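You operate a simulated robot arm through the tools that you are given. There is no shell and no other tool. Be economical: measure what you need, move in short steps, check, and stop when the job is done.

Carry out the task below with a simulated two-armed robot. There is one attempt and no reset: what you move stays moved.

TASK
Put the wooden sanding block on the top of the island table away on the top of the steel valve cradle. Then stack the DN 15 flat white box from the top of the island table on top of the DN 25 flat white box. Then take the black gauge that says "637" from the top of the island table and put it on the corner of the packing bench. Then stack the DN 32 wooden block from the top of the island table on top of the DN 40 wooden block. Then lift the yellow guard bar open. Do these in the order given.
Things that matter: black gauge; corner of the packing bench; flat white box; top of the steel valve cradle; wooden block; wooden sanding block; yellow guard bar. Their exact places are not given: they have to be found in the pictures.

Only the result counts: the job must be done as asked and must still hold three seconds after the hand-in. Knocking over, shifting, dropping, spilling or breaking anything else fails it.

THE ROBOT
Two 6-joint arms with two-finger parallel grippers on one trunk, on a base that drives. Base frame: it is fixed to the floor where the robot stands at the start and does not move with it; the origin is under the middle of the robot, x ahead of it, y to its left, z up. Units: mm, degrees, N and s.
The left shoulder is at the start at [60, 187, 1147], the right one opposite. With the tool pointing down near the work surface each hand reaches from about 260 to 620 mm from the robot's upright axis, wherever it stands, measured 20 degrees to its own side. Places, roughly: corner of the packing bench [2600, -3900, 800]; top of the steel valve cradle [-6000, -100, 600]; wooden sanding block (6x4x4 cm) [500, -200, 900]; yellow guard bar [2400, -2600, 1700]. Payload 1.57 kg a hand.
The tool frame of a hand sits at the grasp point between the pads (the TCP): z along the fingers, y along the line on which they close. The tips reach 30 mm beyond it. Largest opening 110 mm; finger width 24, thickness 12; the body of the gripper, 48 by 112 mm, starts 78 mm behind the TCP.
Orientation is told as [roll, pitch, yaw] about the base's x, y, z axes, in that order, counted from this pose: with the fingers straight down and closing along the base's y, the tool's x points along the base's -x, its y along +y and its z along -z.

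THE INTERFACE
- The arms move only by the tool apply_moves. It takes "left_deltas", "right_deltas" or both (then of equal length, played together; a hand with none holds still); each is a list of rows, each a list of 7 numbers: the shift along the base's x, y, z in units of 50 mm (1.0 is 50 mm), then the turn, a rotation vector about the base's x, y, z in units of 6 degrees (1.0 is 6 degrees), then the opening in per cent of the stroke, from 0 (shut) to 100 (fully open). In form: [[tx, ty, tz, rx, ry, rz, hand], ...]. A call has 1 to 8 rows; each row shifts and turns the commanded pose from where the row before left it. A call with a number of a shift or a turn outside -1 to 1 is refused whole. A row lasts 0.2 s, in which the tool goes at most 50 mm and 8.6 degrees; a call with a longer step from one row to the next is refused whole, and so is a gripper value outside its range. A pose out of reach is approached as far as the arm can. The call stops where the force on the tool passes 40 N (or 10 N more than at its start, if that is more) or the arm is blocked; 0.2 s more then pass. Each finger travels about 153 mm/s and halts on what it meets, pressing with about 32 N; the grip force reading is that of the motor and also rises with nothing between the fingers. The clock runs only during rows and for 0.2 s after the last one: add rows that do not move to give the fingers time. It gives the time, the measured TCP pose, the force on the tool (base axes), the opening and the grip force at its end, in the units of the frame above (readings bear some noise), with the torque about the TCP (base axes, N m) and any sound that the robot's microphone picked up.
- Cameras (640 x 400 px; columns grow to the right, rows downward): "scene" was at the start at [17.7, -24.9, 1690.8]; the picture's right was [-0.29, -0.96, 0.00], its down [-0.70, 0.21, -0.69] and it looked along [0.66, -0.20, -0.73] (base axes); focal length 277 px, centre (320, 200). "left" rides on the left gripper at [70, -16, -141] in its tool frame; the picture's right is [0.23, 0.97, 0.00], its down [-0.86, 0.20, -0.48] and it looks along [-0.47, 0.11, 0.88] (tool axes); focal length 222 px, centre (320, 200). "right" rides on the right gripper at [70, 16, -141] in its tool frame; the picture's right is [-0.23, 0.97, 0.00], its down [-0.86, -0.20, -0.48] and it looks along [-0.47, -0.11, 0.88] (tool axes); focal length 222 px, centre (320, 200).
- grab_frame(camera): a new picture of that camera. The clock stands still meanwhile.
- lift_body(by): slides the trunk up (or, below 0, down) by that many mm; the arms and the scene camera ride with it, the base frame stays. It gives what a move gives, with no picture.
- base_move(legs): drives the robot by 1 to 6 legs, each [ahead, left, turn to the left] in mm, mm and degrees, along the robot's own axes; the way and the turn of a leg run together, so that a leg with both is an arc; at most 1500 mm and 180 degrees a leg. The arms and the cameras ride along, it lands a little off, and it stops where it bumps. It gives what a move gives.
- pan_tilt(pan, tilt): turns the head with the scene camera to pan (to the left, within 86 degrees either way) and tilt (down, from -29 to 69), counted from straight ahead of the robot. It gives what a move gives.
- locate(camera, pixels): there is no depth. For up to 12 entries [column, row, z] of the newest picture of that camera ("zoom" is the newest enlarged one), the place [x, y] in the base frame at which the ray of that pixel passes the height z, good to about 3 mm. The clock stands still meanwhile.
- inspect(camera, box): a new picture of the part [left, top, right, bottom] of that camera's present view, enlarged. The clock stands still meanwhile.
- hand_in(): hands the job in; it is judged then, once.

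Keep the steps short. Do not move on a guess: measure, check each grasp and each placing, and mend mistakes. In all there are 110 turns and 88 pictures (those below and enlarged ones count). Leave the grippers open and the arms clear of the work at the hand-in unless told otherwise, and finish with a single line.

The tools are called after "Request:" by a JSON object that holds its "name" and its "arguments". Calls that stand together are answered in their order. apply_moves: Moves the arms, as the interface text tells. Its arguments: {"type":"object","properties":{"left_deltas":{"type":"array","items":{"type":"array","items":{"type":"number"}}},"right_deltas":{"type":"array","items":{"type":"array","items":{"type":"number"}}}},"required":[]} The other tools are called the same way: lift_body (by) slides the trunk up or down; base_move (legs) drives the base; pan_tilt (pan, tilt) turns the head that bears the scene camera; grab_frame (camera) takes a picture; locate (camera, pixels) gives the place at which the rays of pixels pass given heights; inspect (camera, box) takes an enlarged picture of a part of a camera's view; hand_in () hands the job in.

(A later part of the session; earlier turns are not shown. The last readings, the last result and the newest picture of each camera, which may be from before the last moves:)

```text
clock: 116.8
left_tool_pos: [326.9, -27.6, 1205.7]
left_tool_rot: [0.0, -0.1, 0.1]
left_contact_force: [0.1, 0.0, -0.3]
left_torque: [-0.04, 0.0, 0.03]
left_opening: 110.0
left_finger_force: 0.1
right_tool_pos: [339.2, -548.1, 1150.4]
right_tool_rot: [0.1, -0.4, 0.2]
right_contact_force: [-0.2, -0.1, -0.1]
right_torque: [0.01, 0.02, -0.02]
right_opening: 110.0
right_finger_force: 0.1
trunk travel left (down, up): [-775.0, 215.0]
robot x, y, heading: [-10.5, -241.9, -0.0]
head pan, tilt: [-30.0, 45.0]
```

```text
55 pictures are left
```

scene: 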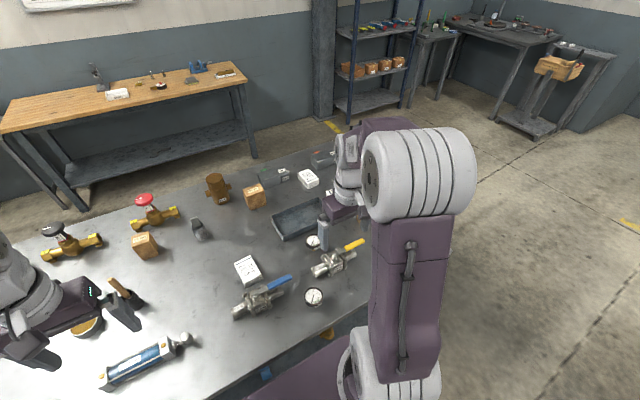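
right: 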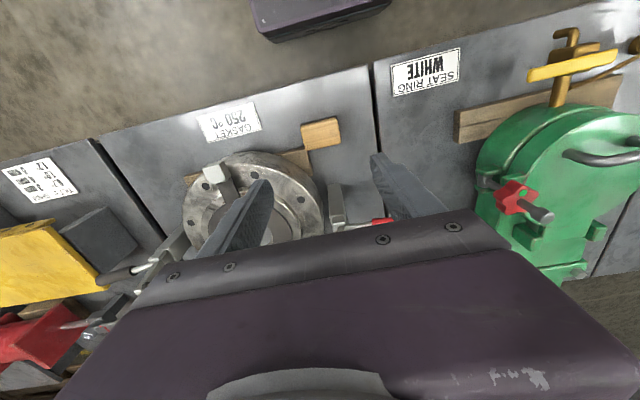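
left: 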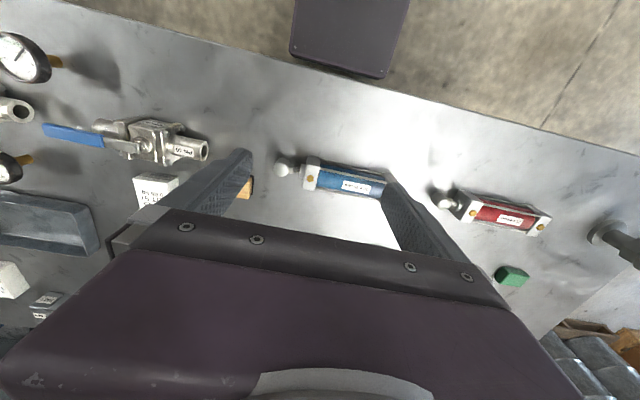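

I'll move the right hand over DN 15 (537,-315) and lower to about z = 1060 for a check.

Request:
{"name": "apply_moves", "arguments": {"right_deltas": [[0.566, 0.666, 0, 0, 0, 0, 100], [0.566, 0.666, 0, 0, 0, 0, 100], [0.566, 0.666, 0, 0, 0, 0, 100], [0.566, 0.666, 0, 0, 0, 0, 100], [0.566, 0.666, 0, 0, 0, 0, 100], [0.566, 0.666, 0, 0, 0, 0, 100], [0.566, 0.666, 0, 0, 0, 0, 100], [0, 0, -0.9, 0, 0, 0.3, 100]]}}

Request:
{"name": "apply_moves", "arguments": {"right_deltas": [[0, 0, -0.9, 0, 0, 0, 100], [0, 0, -0.9, 0, 0, 0, 100], [0, 0, -0.5, 0, 0, 0, 100], [0, 0, 0, 0, 0, 0, 100]]}}

Request:
{"name": "grab_frame", "arguments": {"camera": "right"}}

Request:
{"name": "grab_frame", "arguments": {"camera": "scene"}}

```text
clock: 118.6
left_tool_pos: [326.8, -28.1, 1205.7]
left_tool_rot: [0.1, 0.0, 0.2]
left_contact_force: [0.4, 0.4, 0.4]
left_torque: [0.03, -0.01, 0.01]
left_opening: 109.7
left_finger_force: 0.0
right_tool_pos: [537.9, -315.5, 1105.8]
right_tool_rot: [0.1, -0.2, 1.9]
right_contact_force: [-0.3, -0.3, -0.4]
right_torque: [0.02, -0.02, 0.01]
right_opening: 110.1
right_finger_force: 0.0
trunk travel left (down, up): [-775.0, 215.0]
robot x, y, heading: [-15.4, -237.4, 0.0]
head pan, tilt: [-30.0, 45.0]
```

```text
clock: 119.6
left_tool_pos: [326.4, -27.0, 1205.3]
left_tool_rot: [0.0, 0.1, 0.0]
left_contact_force: [-0.6, -0.2, 0.2]
left_torque: [0.01, 0.0, 0.0]
left_opening: 110.4
left_finger_force: 0.1
right_tool_pos: [538.6, -313.7, 992.0]
right_tool_rot: [0.0, -0.4, 2.0]
right_contact_force: [0.7, -0.4, 0.0]
right_torque: [0.01, -0.03, 0.0]
right_opening: 110.1
right_finger_force: 0.0
trunk travel left (down, up): [-775.0, 215.0]
robot x, y, heading: [-14.5, -237.1, 0.4]
head pan, tilt: [-30.0, 45.0]
```

```text
54 pictures are left
```

right: 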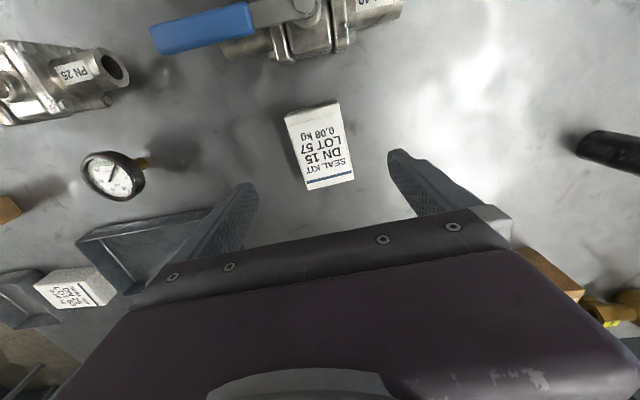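

```text
53 pictures are left
```

scene: 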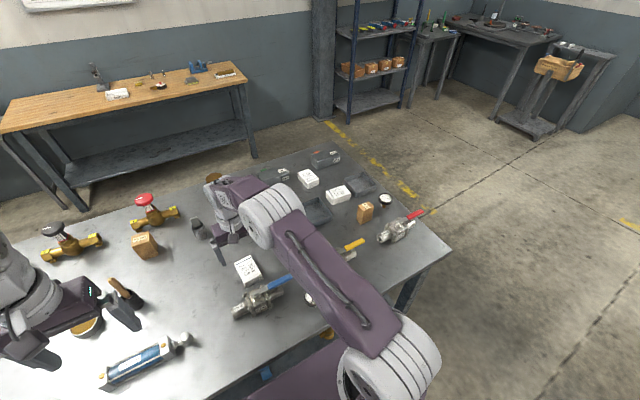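

I'll check the box's corners in the hand picture, and the table's right corner in the scene picture at (452,247).

Request:
{"name": "locate", "arguments": {"camera": "right", "pixels": [[284, 117, 885], [338, 102, 885], [354, 173, 885], [303, 183, 885]]}}

Request:
{"name": "locate", "arguments": {"camera": "scene", "pixels": [[452, 247, 850], [310, 148, 850], [401, 310, 0], [338, 195, 875], [366, 213, 900], [366, 222, 850], [145, 247, 900], [385, 200, 880], [395, 234, 870]]}}

```text
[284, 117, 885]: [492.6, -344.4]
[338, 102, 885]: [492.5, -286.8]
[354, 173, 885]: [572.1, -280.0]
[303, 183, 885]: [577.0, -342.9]
```

```text
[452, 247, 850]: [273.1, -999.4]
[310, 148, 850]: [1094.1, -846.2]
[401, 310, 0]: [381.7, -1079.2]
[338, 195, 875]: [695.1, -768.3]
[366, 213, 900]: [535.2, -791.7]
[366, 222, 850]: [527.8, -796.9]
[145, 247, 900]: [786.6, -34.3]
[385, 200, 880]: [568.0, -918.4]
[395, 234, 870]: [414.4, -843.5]
```

Centre (534,-313). I'll lower to z ≈ 892 (tips 12 mm above the table, so they'll clear the lower box later) and close.

Request:
{"name": "apply_moves", "arguments": {"right_deltas": [[-0.08, 0, -0.9, 0, 0, 0.15, 100], [0, 0, -0.9, 0, 0, 0, 100], [0, 0, -0.2, 0, 0, 0, 100], [0, 0, 0, 0, 0, 0, 70], [0, 0, 0, 0, 0, 0, 40], [0, 0, 0, 0, 0, 0, 25], [0, 0, 0, 0, 0, 0, 25]]}}

Request:
{"name": "apply_moves", "arguments": {"right_deltas": [[0, 0, 0.5, 0, 0, 0, 25], [0, 0, 0.9, 0, 0, 0, 25], [0, 0, 0.9, 0, 0, 0, 25], [0, 0, 0.9, 0, 0, 0, 25], [0, 0, 0.9, 0, 0, 0, 25], [0, 0, 0.9, 0, 0, 0, 25]]}}

Request:
{"name": "grab_frame", "arguments": {"camera": "right"}}

```text
clock: 121.2
left_tool_pos: [327.2, -27.8, 1206.0]
left_tool_rot: [0.0, 0.0, 0.1]
left_contact_force: [-0.1, -0.3, -0.3]
left_torque: [-0.03, -0.04, -0.02]
left_opening: 110.1
left_finger_force: 0.0
right_tool_pos: [534.9, -314.2, 891.5]
right_tool_rot: [0.0, -0.4, 2.9]
right_contact_force: [-0.6, -0.6, 1.3]
right_torque: [-0.06, -0.01, 0.0]
right_opening: 59.0
right_finger_force: 32.1
trunk travel left (down, up): [-775.0, 215.0]
robot x, y, heading: [-14.7, -239.1, 0.3]
head pan, tilt: [-30.0, 45.0]
```

```text
clock: 122.6
left_tool_pos: [324.9, -27.6, 1206.2]
left_tool_rot: [0.0, 0.0, 0.1]
left_contact_force: [0.5, -0.1, -0.2]
left_torque: [-0.04, -0.03, -0.01]
left_opening: 110.0
left_finger_force: 0.0
right_tool_pos: [532.3, -315.6, 1142.5]
right_tool_rot: [0.1, -0.3, 2.9]
right_contact_force: [-0.4, -0.3, -0.3]
right_torque: [0.03, 0.0, 0.03]
right_opening: 59.1
right_finger_force: 32.2
trunk travel left (down, up): [-775.0, 215.0]
robot x, y, heading: [-18.8, -236.7, 0.2]
head pan, tilt: [-30.0, 45.0]
```

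```text
52 pictures are left
```

right: 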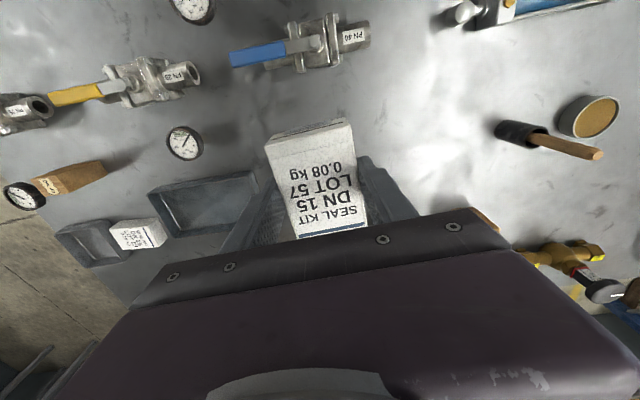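

Held at 59 mm. DN 25 at (699,-772) is too far from the front, so I'll reach it from the table's right side (edge y ≈ -1000). I'll retract the hand, then drive round.

Request:
{"name": "apply_moves", "arguments": {"right_deltas": [[-0.8, -0.4, 0, 0, 0, 0, 25], [-0.8, -0.4, 0, 0, 0, 0, 25], [-0.8, -0.4, 0, 0, 0, 0, 25], [-0.8, -0.4, 0, 0, 0, 0, 25], [0, 0, 0, 0, 0, 0, 25]]}}

Request:
{"name": "base_move", "arguments": {"legs": [[-350, 0, 0], [0, -1180, 0], [970, 0, 0], [0, 0, 90]]}}

Request:
{"name": "pan_tilt", "arguments": {"pan": 0, "tilt": 50}}

Request:
{"name": "grab_frame", "arguments": {"camera": "scene"}}

```text
clock: 123.8
left_tool_pos: [327.0, -27.9, 1205.5]
left_tool_rot: [0.0, 0.1, 0.1]
left_contact_force: [0.2, 0.4, 0.2]
left_torque: [0.04, 0.01, -0.03]
left_opening: 110.0
left_finger_force: 0.2
right_tool_pos: [372.2, -397.4, 1141.3]
right_tool_rot: [-0.1, -0.4, 2.9]
right_contact_force: [2.0, -0.4, -0.4]
right_torque: [0.0, 0.0, 0.0]
right_opening: 58.8
right_finger_force: 32.4
trunk travel left (down, up): [-775.0, 215.0]
robot x, y, heading: [-10.4, -232.4, 0.0]
head pan, tilt: [-30.0, 45.0]
```

```text
clock: 140.0
left_tool_pos: [406.8, -1080.1, 1205.4]
left_tool_rot: [0.0, 0.0, 87.3]
left_contact_force: [0.0, 0.6, 0.1]
left_torque: [0.02, 0.02, -0.02]
left_opening: 110.2
left_finger_force: 0.1
right_tool_pos: [778.1, -1053.1, 1141.5]
right_tool_rot: [0.0, -0.3, 90.0]
right_contact_force: [0.0, -0.7, -2.3]
right_torque: [-0.03, 0.06, 0.0]
right_opening: 58.8
right_finger_force: 32.1
trunk travel left (down, up): [-775.0, 215.0]
robot x, y, heading: [604.9, -1430.5, 87.1]
head pan, tilt: [-30.0, 45.0]
```

```text
clock: 141.0
left_tool_pos: [406.3, -1081.1, 1205.2]
left_tool_rot: [0.0, 0.0, 87.2]
left_contact_force: [0.5, -0.4, 0.2]
left_torque: [0.0, 0.01, 0.0]
left_opening: 110.4
left_finger_force: 0.1
right_tool_pos: [777.5, -1053.6, 1140.8]
right_tool_rot: [0.1, -0.3, 90.2]
right_contact_force: [-0.1, 0.3, -1.0]
right_torque: [0.0, 0.0, 0.01]
right_opening: 59.0
right_finger_force: 32.5
trunk travel left (down, up): [-775.0, 215.0]
robot x, y, heading: [598.6, -1430.8, 87.2]
head pan, tilt: [0.0, 50.0]
```

```text
51 pictures are left
```

scene: 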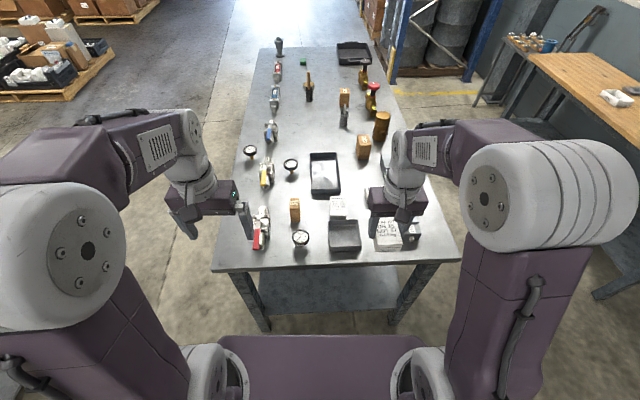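

I'll move ahead 140 mm and measure the DN 25 box (about (337,207)) again.

Request:
{"name": "base_move", "arguments": {"legs": [[140, 0, 2.8]]}}

Request:
{"name": "inspect", "arguments": {"camera": "scene", "box": [240, 170, 440, 295]}}

```text
clock: 142.3
left_tool_pos: [392.8, -954.1, 1207.1]
left_tool_rot: [0.1, -0.1, 90.3]
left_contact_force: [0.2, 0.8, 0.3]
left_torque: [0.03, -0.04, 0.03]
left_opening: 110.0
left_finger_force: 0.1
right_tool_pos: [761.4, -907.1, 1143.1]
right_tool_rot: [0.0, -0.5, 92.9]
right_contact_force: [-0.2, -0.1, -1.3]
right_torque: [0.0, 0.05, 0.0]
right_opening: 58.9
right_finger_force: 31.9
trunk travel left (down, up): [-775.0, 215.0]
robot x, y, heading: [600.0, -1291.5, 90.2]
head pan, tilt: [0.0, 50.0]
```

```text
3.20 times, centred on (340, 232) of scene
```

zoom: 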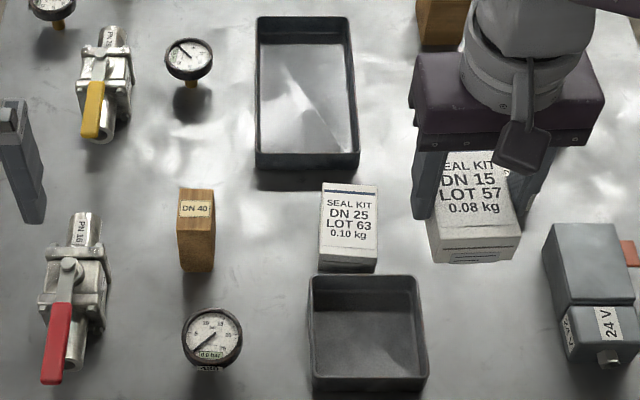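

Request:
{"name": "locate", "arguments": {"camera": "zoom", "pixels": [[322, 183, 885], [377, 185, 885], [378, 261, 885], [319, 257, 885], [319, 270, 850], [376, 273, 850], [310, 275, 880], [422, 277, 880], [255, 155, 880], [360, 155, 880]]}}

```text
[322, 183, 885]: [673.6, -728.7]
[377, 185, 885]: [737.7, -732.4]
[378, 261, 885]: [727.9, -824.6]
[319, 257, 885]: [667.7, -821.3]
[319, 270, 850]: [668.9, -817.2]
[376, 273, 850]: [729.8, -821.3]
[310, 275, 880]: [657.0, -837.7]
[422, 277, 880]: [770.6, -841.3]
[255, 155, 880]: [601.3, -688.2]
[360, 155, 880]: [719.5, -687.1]
```

DN 25 centre (701,-775), long axis along y turned about -5.5°. I'll take DN 15 above it, turn it by about -8.4° and lower to z ≈ 975.

Request:
{"name": "apply_moves", "arguments": {"right_deltas": [[-0.3, 0.66, 0, 0, 0, -0.7, 25], [-0.3, 0.66, 0, 0, 0, -0.7, 25], [-0.3, 0.66, 0, 0, 0, 0, 25], [-0.3, 0.66, 0, 0, 0, 0, 25], [0, 0, -0.9, 0, 0, 0, 25], [0, 0, -0.9, 0, 0, 0, 25], [0, 0, -0.9, 0, 0, 0, 25], [0, 0, -0.6, 0, 0, 0, 25]]}}

Request:
{"name": "inspect", "arguments": {"camera": "scene", "box": [280, 150, 440, 250]}}

Request:
{"name": "grab_frame", "arguments": {"camera": "right"}}

```text
clock: 144.1
left_tool_pos: [392.7, -950.6, 1204.9]
left_tool_rot: [-0.1, 0.0, 90.2]
left_contact_force: [-0.7, 0.2, 0.0]
left_torque: [0.0, 0.03, 0.01]
left_opening: 110.1
left_finger_force: 0.1
right_tool_pos: [704.7, -771.6, 975.0]
right_tool_rot: [0.2, -0.3, 84.4]
right_contact_force: [0.5, -0.3, 0.2]
right_torque: [-0.04, 0.0, 0.0]
right_opening: 59.1
right_finger_force: 32.1
trunk travel left (down, up): [-775.0, 215.0]
robot x, y, heading: [604.6, -1295.0, 90.1]
head pan, tilt: [0.0, 50.0]
```

```text
4.00 times, centred on (360, 200) of scene
```

zoom: 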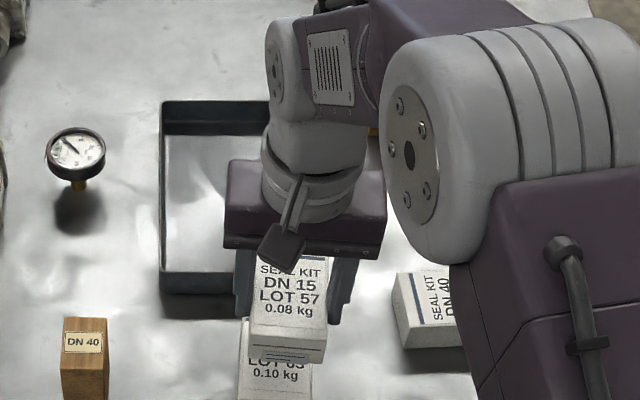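

```text
48 pictures are left
```

right: 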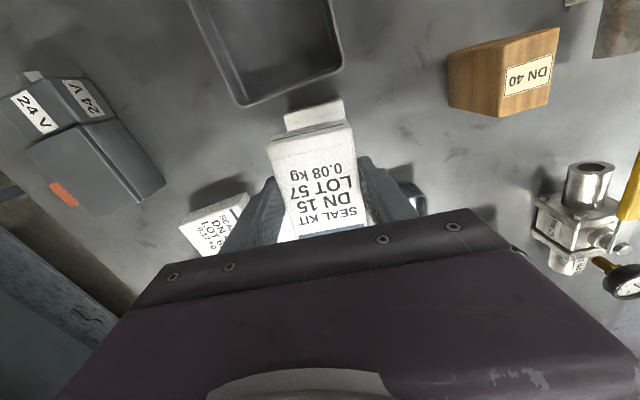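

It lines up over DN 25. I'll shift slightly (-3,-3) and lower slowly to contact near z ≈ 927.

Request:
{"name": "apply_moves", "arguments": {"right_deltas": [[-0.06, -0.06, -0.4, 0, 0, 0, 25], [0, 0, -0.3, 0, 0, 0, 25], [0, 0, -0.1, 0, 0, 0, 25], [0, 0, -0.06, 0, 0, 0, 25], [0, 0, -0.06, 0, 0, 0, 25], [0, 0, 0, 0, 0, 0, 25]]}}

```text
clock: 145.5
left_tool_pos: [393.7, -951.0, 1205.4]
left_tool_rot: [-0.1, 0.0, 90.3]
left_contact_force: [-0.2, -0.4, 0.8]
left_torque: [0.0, -0.03, 0.04]
left_opening: 110.2
left_finger_force: 0.1
right_tool_pos: [699.6, -774.9, 931.4]
right_tool_rot: [-0.1, -0.3, 84.4]
right_contact_force: [-0.4, 0.2, -1.1]
right_torque: [0.01, 0.01, 0.02]
right_opening: 59.0
right_finger_force: 31.9
trunk travel left (down, up): [-775.0, 215.0]
robot x, y, heading: [603.0, -1291.8, 90.1]
head pan, tilt: [0.0, 50.0]
```

No contact yet at 931. Lowering in 2 mm steps.

Request:
{"name": "apply_moves", "arguments": {"right_deltas": [[0, 0, -0.05, 0, 0, 0, 25], [0, 0, -0.05, 0, 0, 0, 25], [0, 0, -0.04, 0, 0, 0, 25], [0, 0, 0, 0, 0, 0, 25]]}}

```text
clock: 146.5
left_tool_pos: [394.1, -953.3, 1206.2]
left_tool_rot: [0.0, 0.0, 90.2]
left_contact_force: [-0.5, -0.8, 0.2]
left_torque: [0.0, 0.0, 0.0]
left_opening: 109.9
left_finger_force: 0.1
right_tool_pos: [698.9, -775.9, 927.9]
right_tool_rot: [0.0, -0.7, 84.4]
right_contact_force: [3.6, 4.8, 27.3]
right_torque: [-0.38, -0.25, 0.04]
right_opening: 59.1
right_finger_force: 32.4
trunk travel left (down, up): [-775.0, 215.0]
robot x, y, heading: [602.1, -1289.9, 90.3]
head pan, tilt: [0.0, 50.0]
```

Contact at 928, as expected. I'll ease off 1 mm, open, rise and check.

Request:
{"name": "apply_moves", "arguments": {"right_deltas": [[0, 0, 0.03, 0, 0, 0, 25], [0, 0, 0, 0, 0, 0, 60], [0, 0, 0, 0, 0, 0, 80], [0, 0, 0, 0, 0, 0, 80], [0, 0, 0.5, 0, 0, 0, 80], [0, 0, 0.9, 0, 0, 0, 80], [0, 0, 0.9, 0, 0, 0, 80], [0, 0, 0.9, 0, 0, 0, 80]]}}

Request:
{"name": "apply_moves", "arguments": {"right_deltas": [[0.7, -0.5, 0.3, 0, 0, 0, 100], [0.7, -0.5, 0.3, 0, 0, 0, 100], [0.7, -0.5, 0.3, 0, 0, 0, 100], [0, -0.5, 0.3, 0, 0, 0, 100]]}}

Request:
{"name": "inspect", "arguments": {"camera": "scene", "box": [240, 170, 400, 270]}}

```text
clock: 148.3
left_tool_pos: [393.0, -950.8, 1206.9]
left_tool_rot: [0.0, 0.0, 90.2]
left_contact_force: [0.5, -0.3, -0.3]
left_torque: [0.05, 0.01, -0.01]
left_opening: 109.8
left_finger_force: 0.1
right_tool_pos: [699.0, -773.2, 1086.5]
right_tool_rot: [0.0, -0.4, 84.5]
right_contact_force: [-0.4, -0.1, 0.8]
right_torque: [-0.01, -0.01, 0.02]
right_opening: 88.1
right_finger_force: 0.1
trunk travel left (down, up): [-775.0, 215.0]
robot x, y, heading: [604.4, -1291.6, 90.0]
head pan, tilt: [0.0, 50.0]
```

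```text
clock: 149.3
left_tool_pos: [393.6, -952.5, 1206.1]
left_tool_rot: [0.0, 0.1, 90.2]
left_contact_force: [0.3, 0.1, -0.5]
left_torque: [0.04, 0.01, -0.02]
left_opening: 110.1
left_finger_force: 0.1
right_tool_pos: [804.6, -877.5, 1148.0]
right_tool_rot: [0.0, -0.3, 84.6]
right_contact_force: [0.4, -0.1, 0.6]
right_torque: [0.0, -0.01, 0.04]
right_opening: 110.1
right_finger_force: 0.0
trunk travel left (down, up): [-775.0, 215.0]
robot x, y, heading: [605.3, -1293.6, 89.9]
head pan, tilt: [0.0, 50.0]
```

```text
4.00 times, centred on (320, 220) of scene
```

zoom: 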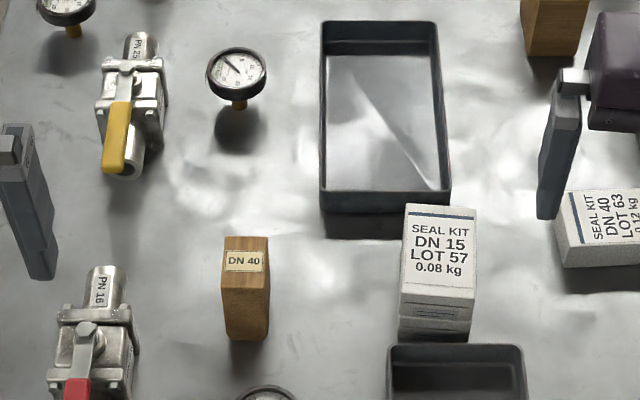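

DN 15 sits squarely on DN 25. Next is the gauge 637, from the front: drive back round to about (-10,-420).

Request:
{"name": "base_move", "arguments": {"legs": [[-140, 0, 0], [0, 0, -90], [-970, 0, 0], [0, 1010, 0], [340, 0, 0]]}}

Request:
{"name": "pan_tilt", "arguments": {"pan": -12, "tilt": 50}}

Request:
{"name": "grab_frame", "arguments": {"camera": "scene"}}

```text
clock: 165.7
left_tool_pos: [286.1, -220.5, 1205.3]
left_tool_rot: [0.0, -0.1, 2.1]
left_contact_force: [0.3, -0.7, 0.3]
left_torque: [0.0, -0.01, -0.01]
left_opening: 110.0
left_finger_force: 0.0
right_tool_pos: [376.0, -629.1, 1147.0]
right_tool_rot: [0.1, -0.3, -3.6]
right_contact_force: [-0.2, -0.1, 0.7]
right_torque: [-0.01, 0.01, -0.01]
right_opening: 110.1
right_finger_force: 0.0
trunk travel left (down, up): [-775.0, 215.0]
robot x, y, heading: [-47.4, -441.4, 2.1]
head pan, tilt: [0.0, 50.0]
```

```text
clock: 166.4
left_tool_pos: [287.7, -219.4, 1205.8]
left_tool_rot: [0.0, 0.1, 2.2]
left_contact_force: [0.6, -0.4, 0.9]
left_torque: [0.04, 0.03, 0.01]
left_opening: 110.0
left_finger_force: 0.2
right_tool_pos: [376.7, -628.6, 1145.0]
right_tool_rot: [0.0, -0.2, -3.6]
right_contact_force: [0.5, 0.3, 0.3]
right_torque: [-0.05, 0.0, -0.03]
right_opening: 110.2
right_finger_force: 0.1
trunk travel left (down, up): [-775.0, 215.0]
robot x, y, heading: [-44.6, -441.0, 2.0]
head pan, tilt: [-12.0, 50.0]
```

```text
46 pictures are left
```

scene: 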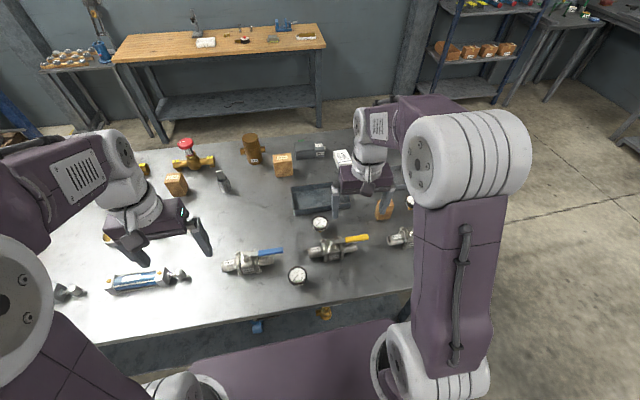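

Request:
{"name": "inspect", "arguments": {"camera": "scene", "box": [280, 200, 376, 260]}}

Request:
{"name": "grab_frame", "arguments": {"camera": "right"}}

```text
6.67 times, centred on (328, 230) of scene
```

zoom: 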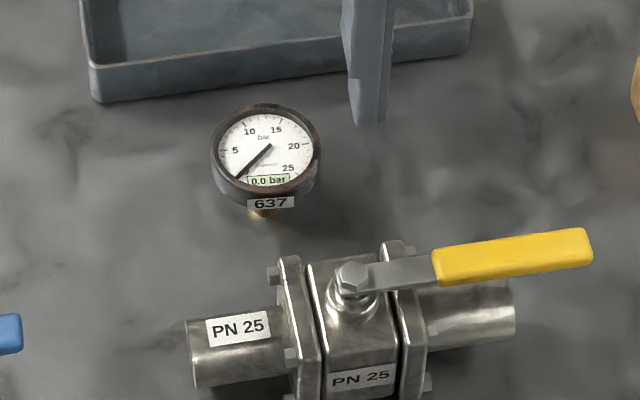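

```text
44 pictures are left
```

right: 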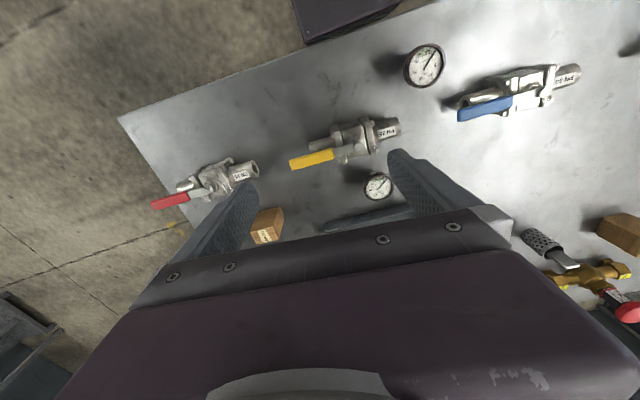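

The gauge stands on its stem with the dial facing up. I'll triangulate the dial centre from two cameras at several heights, plus its stem foot and rim.

Request:
{"name": "locate", "arguments": {"camera": "zoom", "pixels": [[266, 155, 880], [266, 155, 900], [266, 155, 920], [213, 155, 900], [320, 155, 900], [266, 105, 900], [266, 198, 900], [262, 216, 850]]}}

Request:
{"name": "locate", "arguments": {"camera": "right", "pixels": [[378, 186, 880], [378, 186, 900], [378, 186, 920]]}}

```text
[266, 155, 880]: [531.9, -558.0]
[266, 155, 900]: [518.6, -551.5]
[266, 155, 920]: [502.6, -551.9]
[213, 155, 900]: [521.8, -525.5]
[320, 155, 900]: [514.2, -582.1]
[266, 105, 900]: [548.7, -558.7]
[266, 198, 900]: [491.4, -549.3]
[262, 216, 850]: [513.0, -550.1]
```

```text
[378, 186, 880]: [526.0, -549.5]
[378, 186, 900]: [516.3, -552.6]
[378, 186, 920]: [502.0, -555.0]
```

Dial centre ≈ (516,-552), top z ≈ 903, diameter ≈ 59. I'll move above with an 88 mm opening, lower to z ≈ 985 and check.

Request:
{"name": "apply_moves", "arguments": {"right_deltas": [[0.7, 0.385, 0, 0, 0, 0.3, 80], [0.7, 0.385, 0, 0, 0, 0.3, 80], [0.7, 0.385, 0, 0, 0, 0, 80], [0.7, 0.385, 0, 0, 0, 0, 80], [0, 0, -0.9, 0, 0, 0, 80], [0, 0, -0.9, 0, 0, 0, 80], [0, 0, -0.9, 0, 0, 0, 80], [0, 0, -0.5, 0, 0, 0, 80]]}}

Request:
{"name": "grab_frame", "arguments": {"camera": "right"}}

Request:
{"name": "inspect", "arguments": {"camera": "scene", "box": [260, 160, 420, 260]}}

```text
clock: 168.2
left_tool_pos: [287.0, -221.1, 1206.2]
left_tool_rot: [0.0, 0.0, 2.0]
left_contact_force: [0.1, 0.4, -0.4]
left_torque: [0.02, 0.03, 0.0]
left_opening: 110.0
left_finger_force: 0.0
right_tool_pos: [517.1, -553.0, 985.9]
right_tool_rot: [0.0, -0.1, 0.0]
right_contact_force: [0.4, 1.2, 0.3]
right_torque: [-0.01, 0.01, 0.01]
right_opening: 87.9
right_finger_force: 0.1
trunk travel left (down, up): [-775.0, 215.0]
robot x, y, heading: [-45.4, -442.0, 2.0]
head pan, tilt: [-12.0, 50.0]
```

```text
43 pictures are left
```

right: 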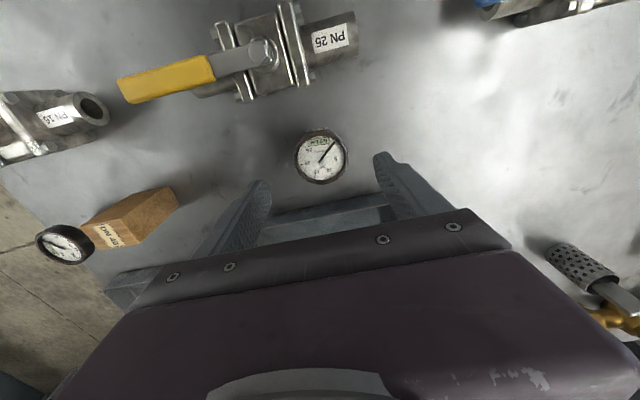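

```text
4.00 times, centred on (340, 210) of scene
```

zoom: 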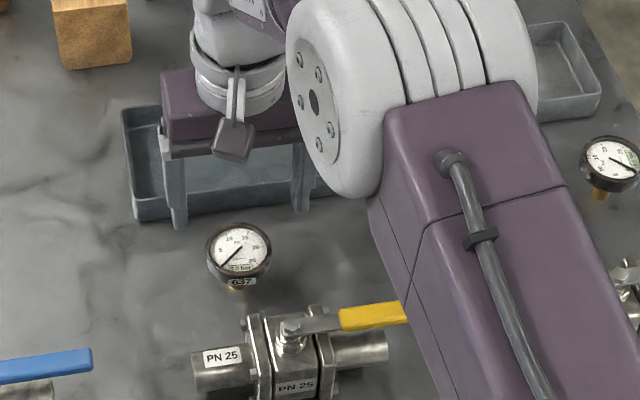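

Request:
{"name": "locate", "arguments": {"camera": "right", "pixels": [[321, 155, 903], [294, 160, 903], [349, 152, 903], [316, 128, 903], [327, 184, 903], [374, 222, 880], [262, 237, 880]]}}

```text
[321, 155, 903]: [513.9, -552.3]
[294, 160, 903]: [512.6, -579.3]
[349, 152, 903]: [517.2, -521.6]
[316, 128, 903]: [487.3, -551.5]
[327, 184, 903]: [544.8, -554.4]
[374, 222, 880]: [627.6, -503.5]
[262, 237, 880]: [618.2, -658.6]
```

Centre (515,-551) agrees. I'll lower to z ≈ 893 and close gently.

Request:
{"name": "apply_moves", "arguments": {"right_deltas": [[-0.04, 0.03, -0.9, 0, 0, 0, 80], [0, 0, -0.9, 0, 0, 0, 80], [0, 0, -0.06, 0, 0, 0, 80], [0, 0, 0, 0, 0, 0, 60], [0, 0, 0, 0, 0, 0, 50], [0, 0, 0, 0, 0, 0, 40], [0, 0, 0, 0, 0, 0, 35]]}}

Request:
{"name": "grab_frame", "arguments": {"camera": "right"}}

```text
clock: 169.8
left_tool_pos: [287.0, -219.7, 1206.7]
left_tool_rot: [0.0, 0.0, 2.2]
left_contact_force: [-0.4, 0.1, -0.4]
left_torque: [-0.02, -0.03, 0.01]
left_opening: 109.9
left_finger_force: 0.1
right_tool_pos: [515.6, -552.2, 893.9]
right_tool_rot: [0.0, -0.4, 0.0]
right_contact_force: [-0.3, 0.3, 2.2]
right_torque: [0.02, 0.04, 0.02]
right_opening: 57.1
right_finger_force: 32.5
trunk travel left (down, up): [-775.0, 215.0]
robot x, y, heading: [-49.0, -439.0, 2.2]
head pan, tilt: [-12.0, 50.0]
```

```text
41 pictures are left
```

right: 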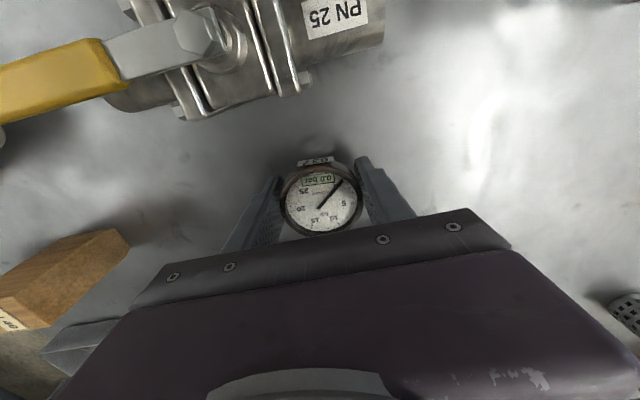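

The gauge is held at 57 mm. I'll lift and retract it, back the base off, and look towards the packing bench.

Request:
{"name": "apply_moves", "arguments": {"right_deltas": [[0, 0, 0.5, 0, 0, 0, 35], [0, 0, 0.9, 0, 0, 0, 35], [0, 0, 0.9, 0, 0, 0, 35], [0, 0, 0.9, 0, 0, 0, 35], [0, 0, 0.9, 0, 0, 0, 35], [-0.7, -0.4, 0.5, 0, 0, 0, 35], [-0.7, -0.4, 0.5, 0, 0, 0, 35], [-0.7, -0.4, 0, 0, 0, 0, 35]]}}

Request:
{"name": "base_move", "arguments": {"legs": [[-350, 0, 0], [0, 0, -60]]}}

Request:
{"name": "pan_tilt", "arguments": {"pan": 20, "tilt": 18}}

Request:
{"name": "grab_frame", "arguments": {"camera": "scene"}}

```text
clock: 171.6
left_tool_pos: [286.0, -221.9, 1206.1]
left_tool_rot: [0.0, 0.0, 2.1]
left_contact_force: [-0.4, 0.5, -0.7]
left_torque: [0.03, 0.0, 0.03]
left_opening: 110.1
left_finger_force: 0.1
right_tool_pos: [409.0, -611.7, 1148.4]
right_tool_rot: [0.1, -0.3, 0.0]
right_contact_force: [-1.0, -0.8, -0.7]
right_torque: [-0.01, -0.01, 0.0]
right_opening: 57.0
right_finger_force: 31.6
trunk travel left (down, up): [-775.0, 215.0]
robot x, y, heading: [-51.3, -443.6, 2.4]
head pan, tilt: [-12.0, 50.0]
```

```text
clock: 176.6
left_tool_pos: [-33.2, -639.3, 1205.9]
left_tool_rot: [0.0, 0.0, -58.5]
left_contact_force: [-0.1, 0.4, 0.1]
left_torque: [-0.02, 0.02, 0.01]
left_opening: 109.9
left_finger_force: 0.0
right_tool_pos: [-314.5, -937.3, 1148.1]
right_tool_rot: [0.0, -0.2, -60.6]
right_contact_force: [0.7, -0.3, -1.5]
right_torque: [0.0, -0.01, 0.02]
right_opening: 57.2
right_finger_force: 32.1
trunk travel left (down, up): [-775.0, 215.0]
robot x, y, heading: [-390.2, -453.1, -58.5]
head pan, tilt: [-12.0, 50.0]
```

```text
clock: 177.5
left_tool_pos: [-33.7, -638.7, 1205.9]
left_tool_rot: [0.0, 0.0, -58.5]
left_contact_force: [-0.1, -0.8, 0.2]
left_torque: [0.0, 0.01, 0.02]
left_opening: 110.2
left_finger_force: 0.1
right_tool_pos: [-314.8, -938.7, 1148.5]
right_tool_rot: [-0.1, -0.4, -60.6]
right_contact_force: [-0.3, 0.5, -2.3]
right_torque: [-0.01, 0.0, 0.0]
right_opening: 57.3
right_finger_force: 31.9
trunk travel left (down, up): [-775.0, 215.0]
robot x, y, heading: [-389.6, -457.4, -58.6]
head pan, tilt: [20.0, 18.0]
```

```text
40 pictures are left
```

scene: 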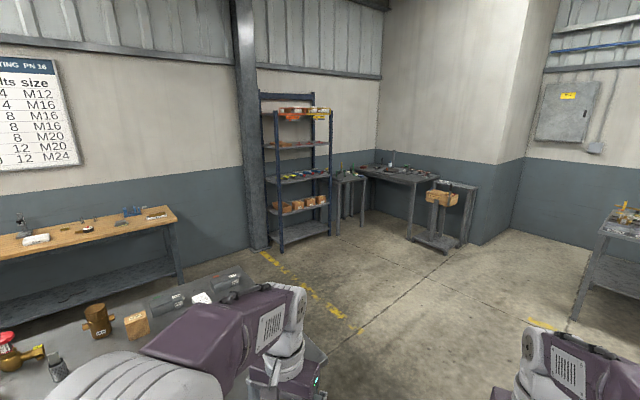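

The corner bench around (395,172) matches the packing bench, and the rack at (310,116) carries the yellow bar. I'll enlarge this and measure some floor points.

Request:
{"name": "inspect", "arguments": {"camera": "scene", "box": [240, 80, 480, 260]}}

Request:
{"name": "locate", "arguments": {"camera": "scene", "pixels": [[575, 320, 0], [410, 238, 0], [440, 255, 0], [283, 250, 0], [330, 237, 0], [413, 187, 800], [440, 170, 800], [362, 172, 800], [396, 165, 800], [340, 180, 800]]}}

```text
2.22 times, centred on (360, 170) of scene
```

zoom: 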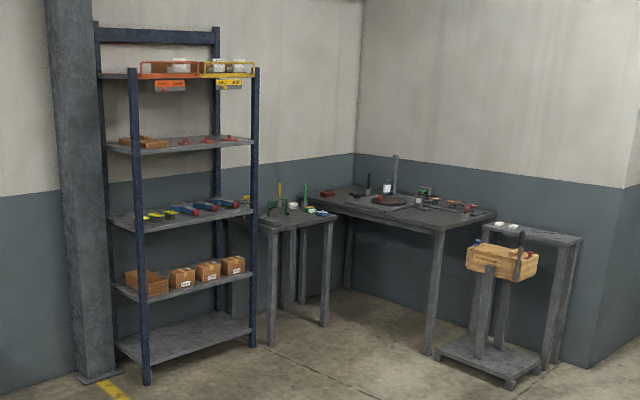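

```text
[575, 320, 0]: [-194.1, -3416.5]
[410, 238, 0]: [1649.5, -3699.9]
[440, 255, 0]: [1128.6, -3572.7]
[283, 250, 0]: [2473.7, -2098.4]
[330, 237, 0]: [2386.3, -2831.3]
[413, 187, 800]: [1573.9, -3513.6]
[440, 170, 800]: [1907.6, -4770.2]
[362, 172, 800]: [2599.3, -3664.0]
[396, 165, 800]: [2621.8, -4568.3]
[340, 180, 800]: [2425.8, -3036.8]
```

I'll drive to about (1300,-2700), first straight away from the island table, then slanted towards the bench.

Request:
{"name": "base_move", "arguments": {"legs": [[0, 0, -31], [1200, 0, 0], [0, 0, 58], [1500, 0, 0], [500, 0, 0]]}}

Request:
{"name": "pan_tilt", "arguments": {"pan": -15, "tilt": 25}}

Request:
{"name": "grab_frame", "arguments": {"camera": "scene"}}

```text
clock: 197.1
left_tool_pos: [1747.8, -2658.1, 1205.9]
left_tool_rot: [0.0, 0.0, -31.2]
left_contact_force: [-0.4, 0.5, -0.3]
left_torque: [-0.02, 0.01, -0.01]
left_opening: 110.0
left_finger_force: 0.0
right_tool_pos: [1636.5, -3051.4, 1148.7]
right_tool_rot: [0.1, -0.3, -33.2]
right_contact_force: [0.6, -0.9, -1.3]
right_torque: [-0.02, 0.02, 0.03]
right_opening: 56.9
right_finger_force: 32.1
trunk travel left (down, up): [-775.0, 215.0]
robot x, y, heading: [1348.3, -2659.1, -31.5]
head pan, tilt: [20.0, 18.0]
```

```text
clock: 198.2
left_tool_pos: [1747.7, -2657.0, 1205.8]
left_tool_rot: [0.0, 0.0, -31.2]
left_contact_force: [0.6, -0.1, -0.2]
left_torque: [0.03, -0.03, 0.0]
left_opening: 110.2
left_finger_force: 0.2
right_tool_pos: [1635.5, -3051.3, 1148.9]
right_tool_rot: [0.0, -0.3, -33.3]
right_contact_force: [0.3, -0.5, -1.5]
right_torque: [-0.01, 0.0, -0.01]
right_opening: 57.0
right_finger_force: 32.7
trunk travel left (down, up): [-775.0, 215.0]
robot x, y, heading: [1345.8, -2659.8, -31.3]
head pan, tilt: [-15.0, 25.0]
```

```text
38 pictures are left
```

scene: 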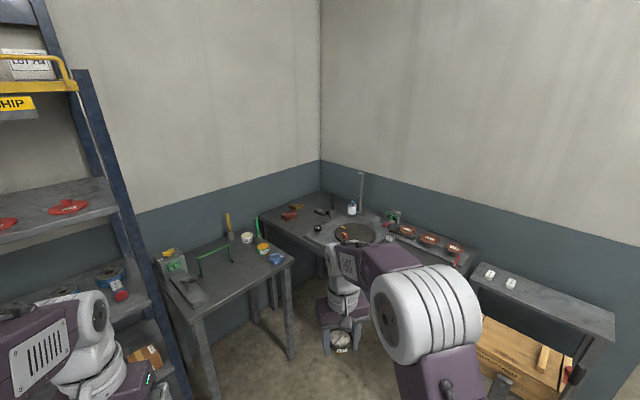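

I need the outlines of both benches. Locating corners at z ≈ 800.

Request:
{"name": "locate", "arguments": {"camera": "scene", "pixels": [[196, 318, 800], [294, 262, 800], [240, 233, 800], [160, 262, 800], [322, 193, 800], [260, 218, 800], [305, 248, 800], [478, 250, 800], [466, 273, 800], [290, 214, 800]]}}

Request:
{"name": "inspect", "arguments": {"camera": "scene", "box": [140, 170, 480, 370]}}

```text
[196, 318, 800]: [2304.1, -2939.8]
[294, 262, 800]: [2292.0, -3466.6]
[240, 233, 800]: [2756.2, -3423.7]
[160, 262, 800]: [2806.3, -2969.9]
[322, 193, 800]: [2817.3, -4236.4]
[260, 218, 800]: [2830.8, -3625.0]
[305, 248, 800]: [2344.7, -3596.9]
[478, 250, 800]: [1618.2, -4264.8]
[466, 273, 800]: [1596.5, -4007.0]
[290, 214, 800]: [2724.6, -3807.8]
```

```text
1.88 times, centred on (310, 270) of scene
```

zoom: 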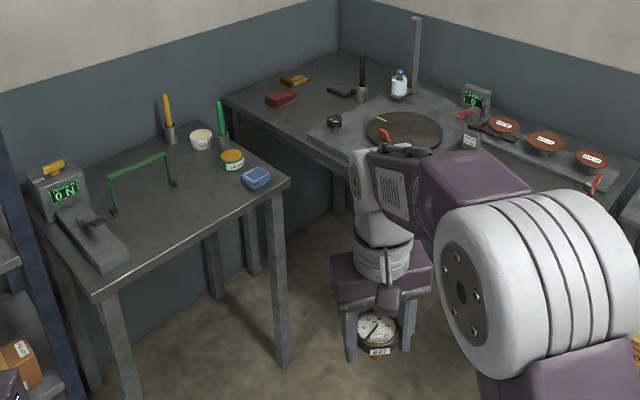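

The wanted corner is the free patch of the big bench near (2600,-3900), tucked behind the small table (front x ≈ 2292). I'll square up to heading 0, move into the pocket at about (1930,-3230), and look down to judge the base's clearance.

Request:
{"name": "base_move", "arguments": {"legs": [[0, 0, 31.3], [300, -570, 0], [280, 0, 0]]}}

Request:
{"name": "pan_tilt", "arguments": {"pan": -40, "tilt": 60}}

Request:
{"name": "grab_frame", "arguments": {"camera": "scene"}}

```text
clock: 204.8
left_tool_pos: [2271.0, -3005.3, 1207.0]
left_tool_rot: [0.0, 0.0, 0.8]
left_contact_force: [0.1, 1.1, -0.4]
left_torque: [-0.01, 0.0, 0.01]
left_opening: 110.0
left_finger_force: 0.0
right_tool_pos: [2384.2, -3399.1, 1148.4]
right_tool_rot: [0.0, -0.4, -1.4]
right_contact_force: [0.6, -0.2, -0.9]
right_torque: [-0.01, 0.0, 0.0]
right_opening: 56.9
right_finger_force: 32.1
trunk travel left (down, up): [-775.0, 215.0]
robot x, y, heading: [1932.5, -3218.9, 0.8]
head pan, tilt: [-15.0, 25.0]
```

```text
clock: 205.8
left_tool_pos: [2272.5, -3004.9, 1206.6]
left_tool_rot: [0.0, 0.0, 0.9]
left_contact_force: [-0.3, -0.2, -0.3]
left_torque: [0.01, 0.0, 0.0]
left_opening: 110.3
left_finger_force: 0.1
right_tool_pos: [2387.4, -3398.4, 1148.6]
right_tool_rot: [0.0, -0.3, -1.4]
right_contact_force: [0.4, -0.8, -0.9]
right_torque: [-0.02, 0.01, 0.0]
right_opening: 57.1
right_finger_force: 32.5
trunk travel left (down, up): [-775.0, 215.0]
robot x, y, heading: [1935.9, -3218.8, 0.9]
head pan, tilt: [-40.0, 60.0]
```

```text
36 pictures are left
```

scene: 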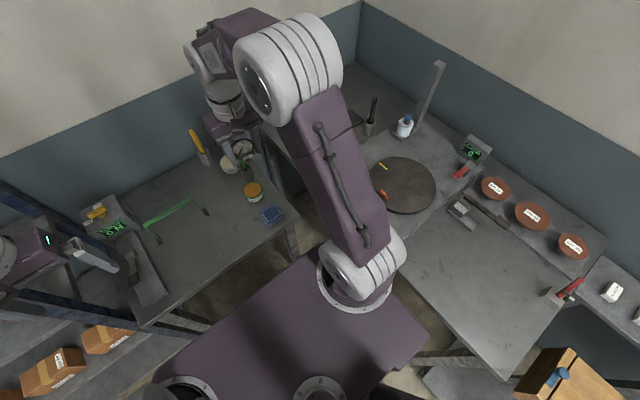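

The deck overhangs, the base is hidden below. Locating the bench's front edge, small table corner and the free patch from here.

Request:
{"name": "locate", "arguments": {"camera": "scene", "pixels": [[495, 380, 800], [395, 275, 800], [430, 318, 800], [297, 222, 800], [145, 325, 800], [345, 75, 800], [430, 112, 800], [600, 280, 800]]}}

Request:
{"name": "inspect", "arguments": {"camera": "scene", "box": [220, 60, 480, 230]}}

```text
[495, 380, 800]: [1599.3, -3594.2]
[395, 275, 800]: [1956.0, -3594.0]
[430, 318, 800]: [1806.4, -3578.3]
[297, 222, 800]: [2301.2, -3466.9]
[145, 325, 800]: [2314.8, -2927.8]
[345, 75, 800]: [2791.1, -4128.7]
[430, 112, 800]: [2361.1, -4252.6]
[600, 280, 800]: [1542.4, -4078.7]
```

```text
2.35 times, centred on (350, 145) of scene
```

zoom: 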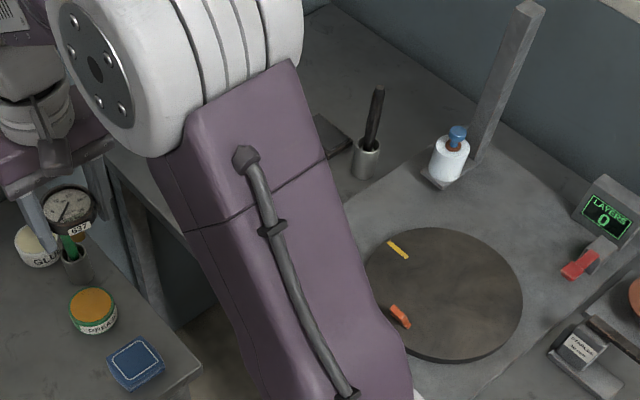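

The bench front edge is y ≈ -3594. I'll inch the base to about (1985,-3295), staying ≈ 300 mm off both tables, then test the right arm's reach high above the patch.

Request:
{"name": "base_move", "arguments": {"legs": [[50, -78, 0]]}}

Request:
{"name": "apply_moves", "arguments": {"right_deltas": [[0.2, -0.85, 0, 0, 0, 0, 35], [0.2, -0.85, 0, 0, 0, 0, 35], [0.2, -0.85, 0, 0, 0, 0, 35], [0.2, -0.85, 0, 0, 0, 0, 35], [0.3, -0.8, 0, 0, 0, 0, 35], [0, 0, 0, 0, 0, 0, 35]]}}

Request:
{"name": "grab_frame", "arguments": {"camera": "right"}}

```text
clock: 206.9
left_tool_pos: [2321.4, -3079.9, 1205.7]
left_tool_rot: [-0.1, 0.0, 0.7]
left_contact_force: [0.3, -0.3, -1.3]
left_torque: [-0.03, -0.02, 0.02]
left_opening: 110.3
left_finger_force: 0.2
right_tool_pos: [2434.9, -3474.2, 1149.3]
right_tool_rot: [-0.1, -0.2, -1.5]
right_contact_force: [0.1, 0.1, -1.7]
right_torque: [-0.01, -0.01, 0.0]
right_opening: 56.9
right_finger_force: 31.8
trunk travel left (down, up): [-775.0, 215.0]
robot x, y, heading: [1985.2, -3294.5, 0.6]
head pan, tilt: [-40.0, 60.0]
```

```text
clock: 208.3
left_tool_pos: [2323.5, -3080.8, 1206.5]
left_tool_rot: [0.0, 0.0, 0.7]
left_contact_force: [-0.7, 0.3, -0.1]
left_torque: [-0.02, 0.0, -0.01]
left_opening: 109.7
left_finger_force: 0.0
right_tool_pos: [2489.3, -3686.6, 1148.7]
right_tool_rot: [0.0, -0.1, -1.4]
right_contact_force: [0.0, 0.3, -1.9]
right_torque: [-0.02, 0.0, 0.02]
right_opening: 56.8
right_finger_force: 31.8
trunk travel left (down, up): [-775.0, 215.0]
robot x, y, heading: [1983.0, -3293.5, 0.7]
head pan, tilt: [-40.0, 60.0]
```

```text
34 pictures are left
```

right: 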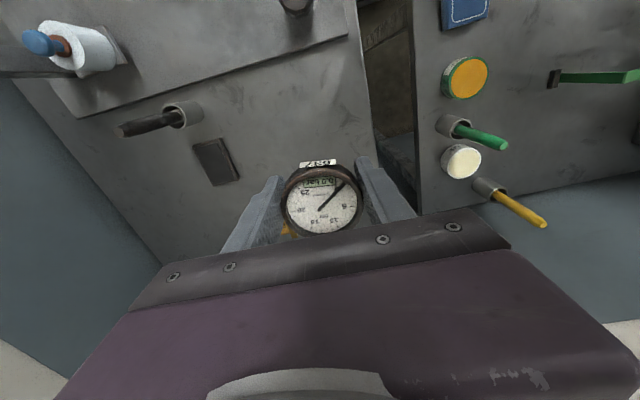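

Reach is fine here. The hand camera shows the patch: a dark item at (215,162), a brush cup at (182,115), the board at top, and free space around (280,110). Locating these.

Request:
{"name": "locate", "arguments": {"camera": "right", "pixels": [[215, 162, 800], [192, 145, 800], [238, 182, 800], [185, 122, 800], [355, 35, 800], [82, 118, 800], [290, 110, 800], [300, 150, 800], [370, 130, 800], [270, 180, 800], [163, 262, 800], [290, 230, 800]]}}

Request:
{"name": "grab_frame", "arguments": {"camera": "scene"}}

```text
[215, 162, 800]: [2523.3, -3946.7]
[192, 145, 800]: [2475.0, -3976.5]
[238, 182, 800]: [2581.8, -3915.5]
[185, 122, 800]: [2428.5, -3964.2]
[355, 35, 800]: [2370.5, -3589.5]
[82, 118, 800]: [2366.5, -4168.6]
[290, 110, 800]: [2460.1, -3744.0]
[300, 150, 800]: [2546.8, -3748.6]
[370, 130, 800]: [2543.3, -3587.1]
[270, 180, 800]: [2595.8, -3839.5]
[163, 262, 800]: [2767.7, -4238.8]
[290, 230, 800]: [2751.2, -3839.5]
```

```text
33 pictures are left
```

scene: 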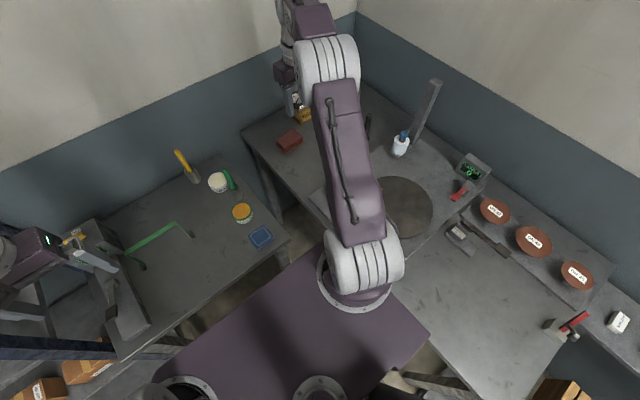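

The part of the bench beyond the board spans x 2370..2830, y -3594..-4250, whose centre matches the given place. A spot such as (2480,-3745) lies inside it. Checking the red block and yellow item positions.

Request:
{"name": "locate", "arguments": {"camera": "scene", "pixels": [[276, 141, 830], [290, 152, 830], [302, 142, 830], [290, 153, 800], [303, 120, 810], [297, 110, 810], [318, 192, 800], [365, 130, 850]]}}

Request:
{"name": "apply_moves", "arguments": {"right_deltas": [[-0.1, -0.55, 0, 0, 0, 0, 35], [-0.1, -0.55, 0, 0, 0, 0, 35], [0, 0, -0.8, 0, 0, 0, 35], [0, 0, -0.8, 0, 0, 0, 35], [0, 0, -0.8, 0, 0, 0, 35], [0, 0, 0, 0, 0, 0, 35]]}}

Request:
{"name": "grab_frame", "arguments": {"camera": "right"}}

```text
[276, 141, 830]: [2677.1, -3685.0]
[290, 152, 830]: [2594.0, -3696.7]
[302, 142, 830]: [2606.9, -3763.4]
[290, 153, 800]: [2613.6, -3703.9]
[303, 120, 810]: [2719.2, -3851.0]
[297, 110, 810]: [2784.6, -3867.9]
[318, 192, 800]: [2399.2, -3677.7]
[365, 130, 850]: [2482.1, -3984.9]
```

```text
clock: 209.7
left_tool_pos: [2322.8, -3080.5, 1205.8]
left_tool_rot: [-0.1, 0.0, 0.8]
left_contact_force: [-0.7, 0.3, -0.2]
left_torque: [-0.06, -0.03, 0.02]
left_opening: 109.9
left_finger_force: 0.0
right_tool_pos: [2480.2, -3741.8, 1027.9]
right_tool_rot: [0.0, -0.3, -1.3]
right_contact_force: [1.2, -0.2, -2.2]
right_torque: [-0.02, 0.01, -0.01]
right_opening: 56.9
right_finger_force: 31.4
trunk travel left (down, up): [-775.0, 215.0]
robot x, y, heading: [1984.4, -3292.9, 0.7]
head pan, tilt: [-40.0, 60.0]
```

```text
32 pictures are left
```

right: 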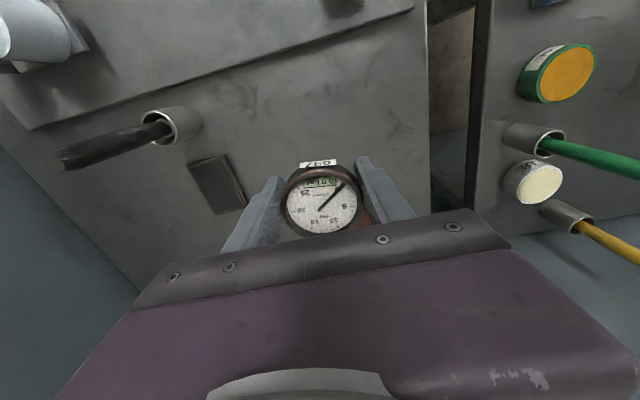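

The red block is ≥ 95 mm away in x. Lower to about z = 868, watching that the pose is held.

Request:
{"name": "apply_moves", "arguments": {"right_deltas": [[0, 0, -0.8, 0, 0, 0, 35], [0, 0, -0.8, 0, 0, 0, 35], [0, 0, -0.8, 0, 0, 0, 35], [0, 0, -0.6, 0, 0, 0, 35], [0, 0, -0.2, 0, 0, 0, 35], [0, 0, 0, 0, 0, 0, 35]]}}

Request:
{"name": "grab_frame", "arguments": {"camera": "right"}}

```text
clock: 210.9
left_tool_pos: [2320.1, -3079.3, 1206.7]
left_tool_rot: [-0.1, 0.0, 0.6]
left_contact_force: [0.7, 0.7, 0.3]
left_torque: [0.02, 0.03, 0.0]
left_opening: 109.9
left_finger_force: 0.1
right_tool_pos: [2481.4, -3739.6, 879.7]
right_tool_rot: [-0.3, -0.9, -1.2]
right_contact_force: [-11.2, 9.2, 26.4]
right_torque: [1.12, 0.67, 0.19]
right_opening: 56.9
right_finger_force: 32.0
trunk travel left (down, up): [-775.0, 215.0]
robot x, y, heading: [1984.9, -3293.4, 0.5]
head pan, tilt: [-40.0, 60.0]
stopped in row 5 (right hand): the force on the tool passed its limit (the readings are from after the stop); the commanded pose is now the measured one
```

```text
31 pictures are left
```

right: 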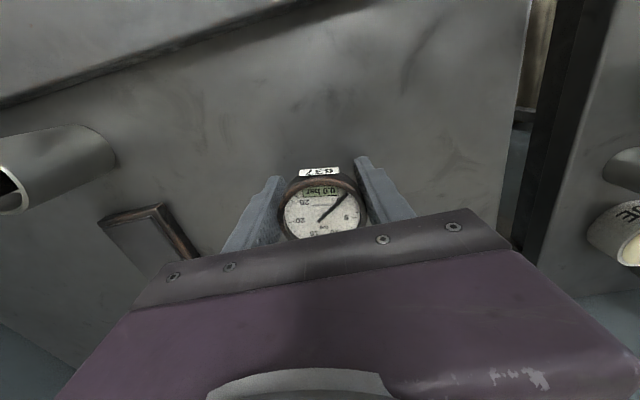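

It stopped at z = 880, some 35 mm early. I'll check whether the bench top is really higher, by triangulating its front edge and other features from both cameras.

Request:
{"name": "locate", "arguments": {"camera": "right", "pixels": [[521, 80, 800], [521, 80, 820], [521, 80, 840], [510, 190, 800], [510, 190, 820], [510, 190, 840]]}}

Request:
{"name": "locate", "arguments": {"camera": "scene", "pixels": [[495, 380, 800], [495, 380, 820], [495, 380, 840], [280, 178, 800], [280, 178, 820], [280, 178, 840], [260, 148, 840], [260, 148, 800]]}}

Request:
{"name": "inspect", "arguments": {"camera": "scene", "box": [230, 70, 400, 200]}}

```text
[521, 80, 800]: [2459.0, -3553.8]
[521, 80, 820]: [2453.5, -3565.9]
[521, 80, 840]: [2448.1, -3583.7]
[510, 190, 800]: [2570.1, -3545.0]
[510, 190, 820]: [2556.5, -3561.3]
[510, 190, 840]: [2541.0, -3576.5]
```

```text
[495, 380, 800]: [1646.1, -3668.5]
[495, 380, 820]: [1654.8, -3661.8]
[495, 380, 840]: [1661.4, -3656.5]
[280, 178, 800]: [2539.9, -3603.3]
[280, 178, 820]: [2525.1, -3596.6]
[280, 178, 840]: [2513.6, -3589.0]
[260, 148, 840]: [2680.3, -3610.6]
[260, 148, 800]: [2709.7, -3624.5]
```

```text
3.08 times, centred on (315, 135) of scene
```

zoom: 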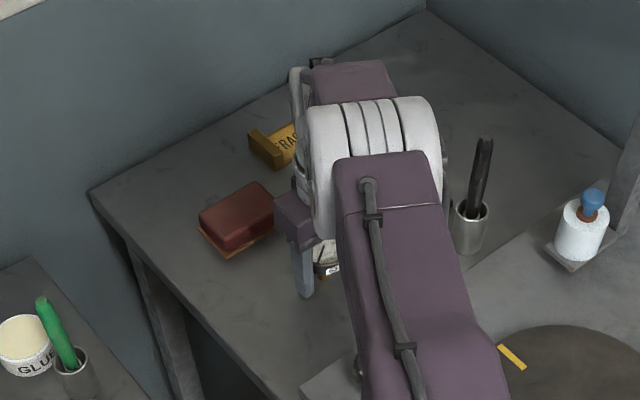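

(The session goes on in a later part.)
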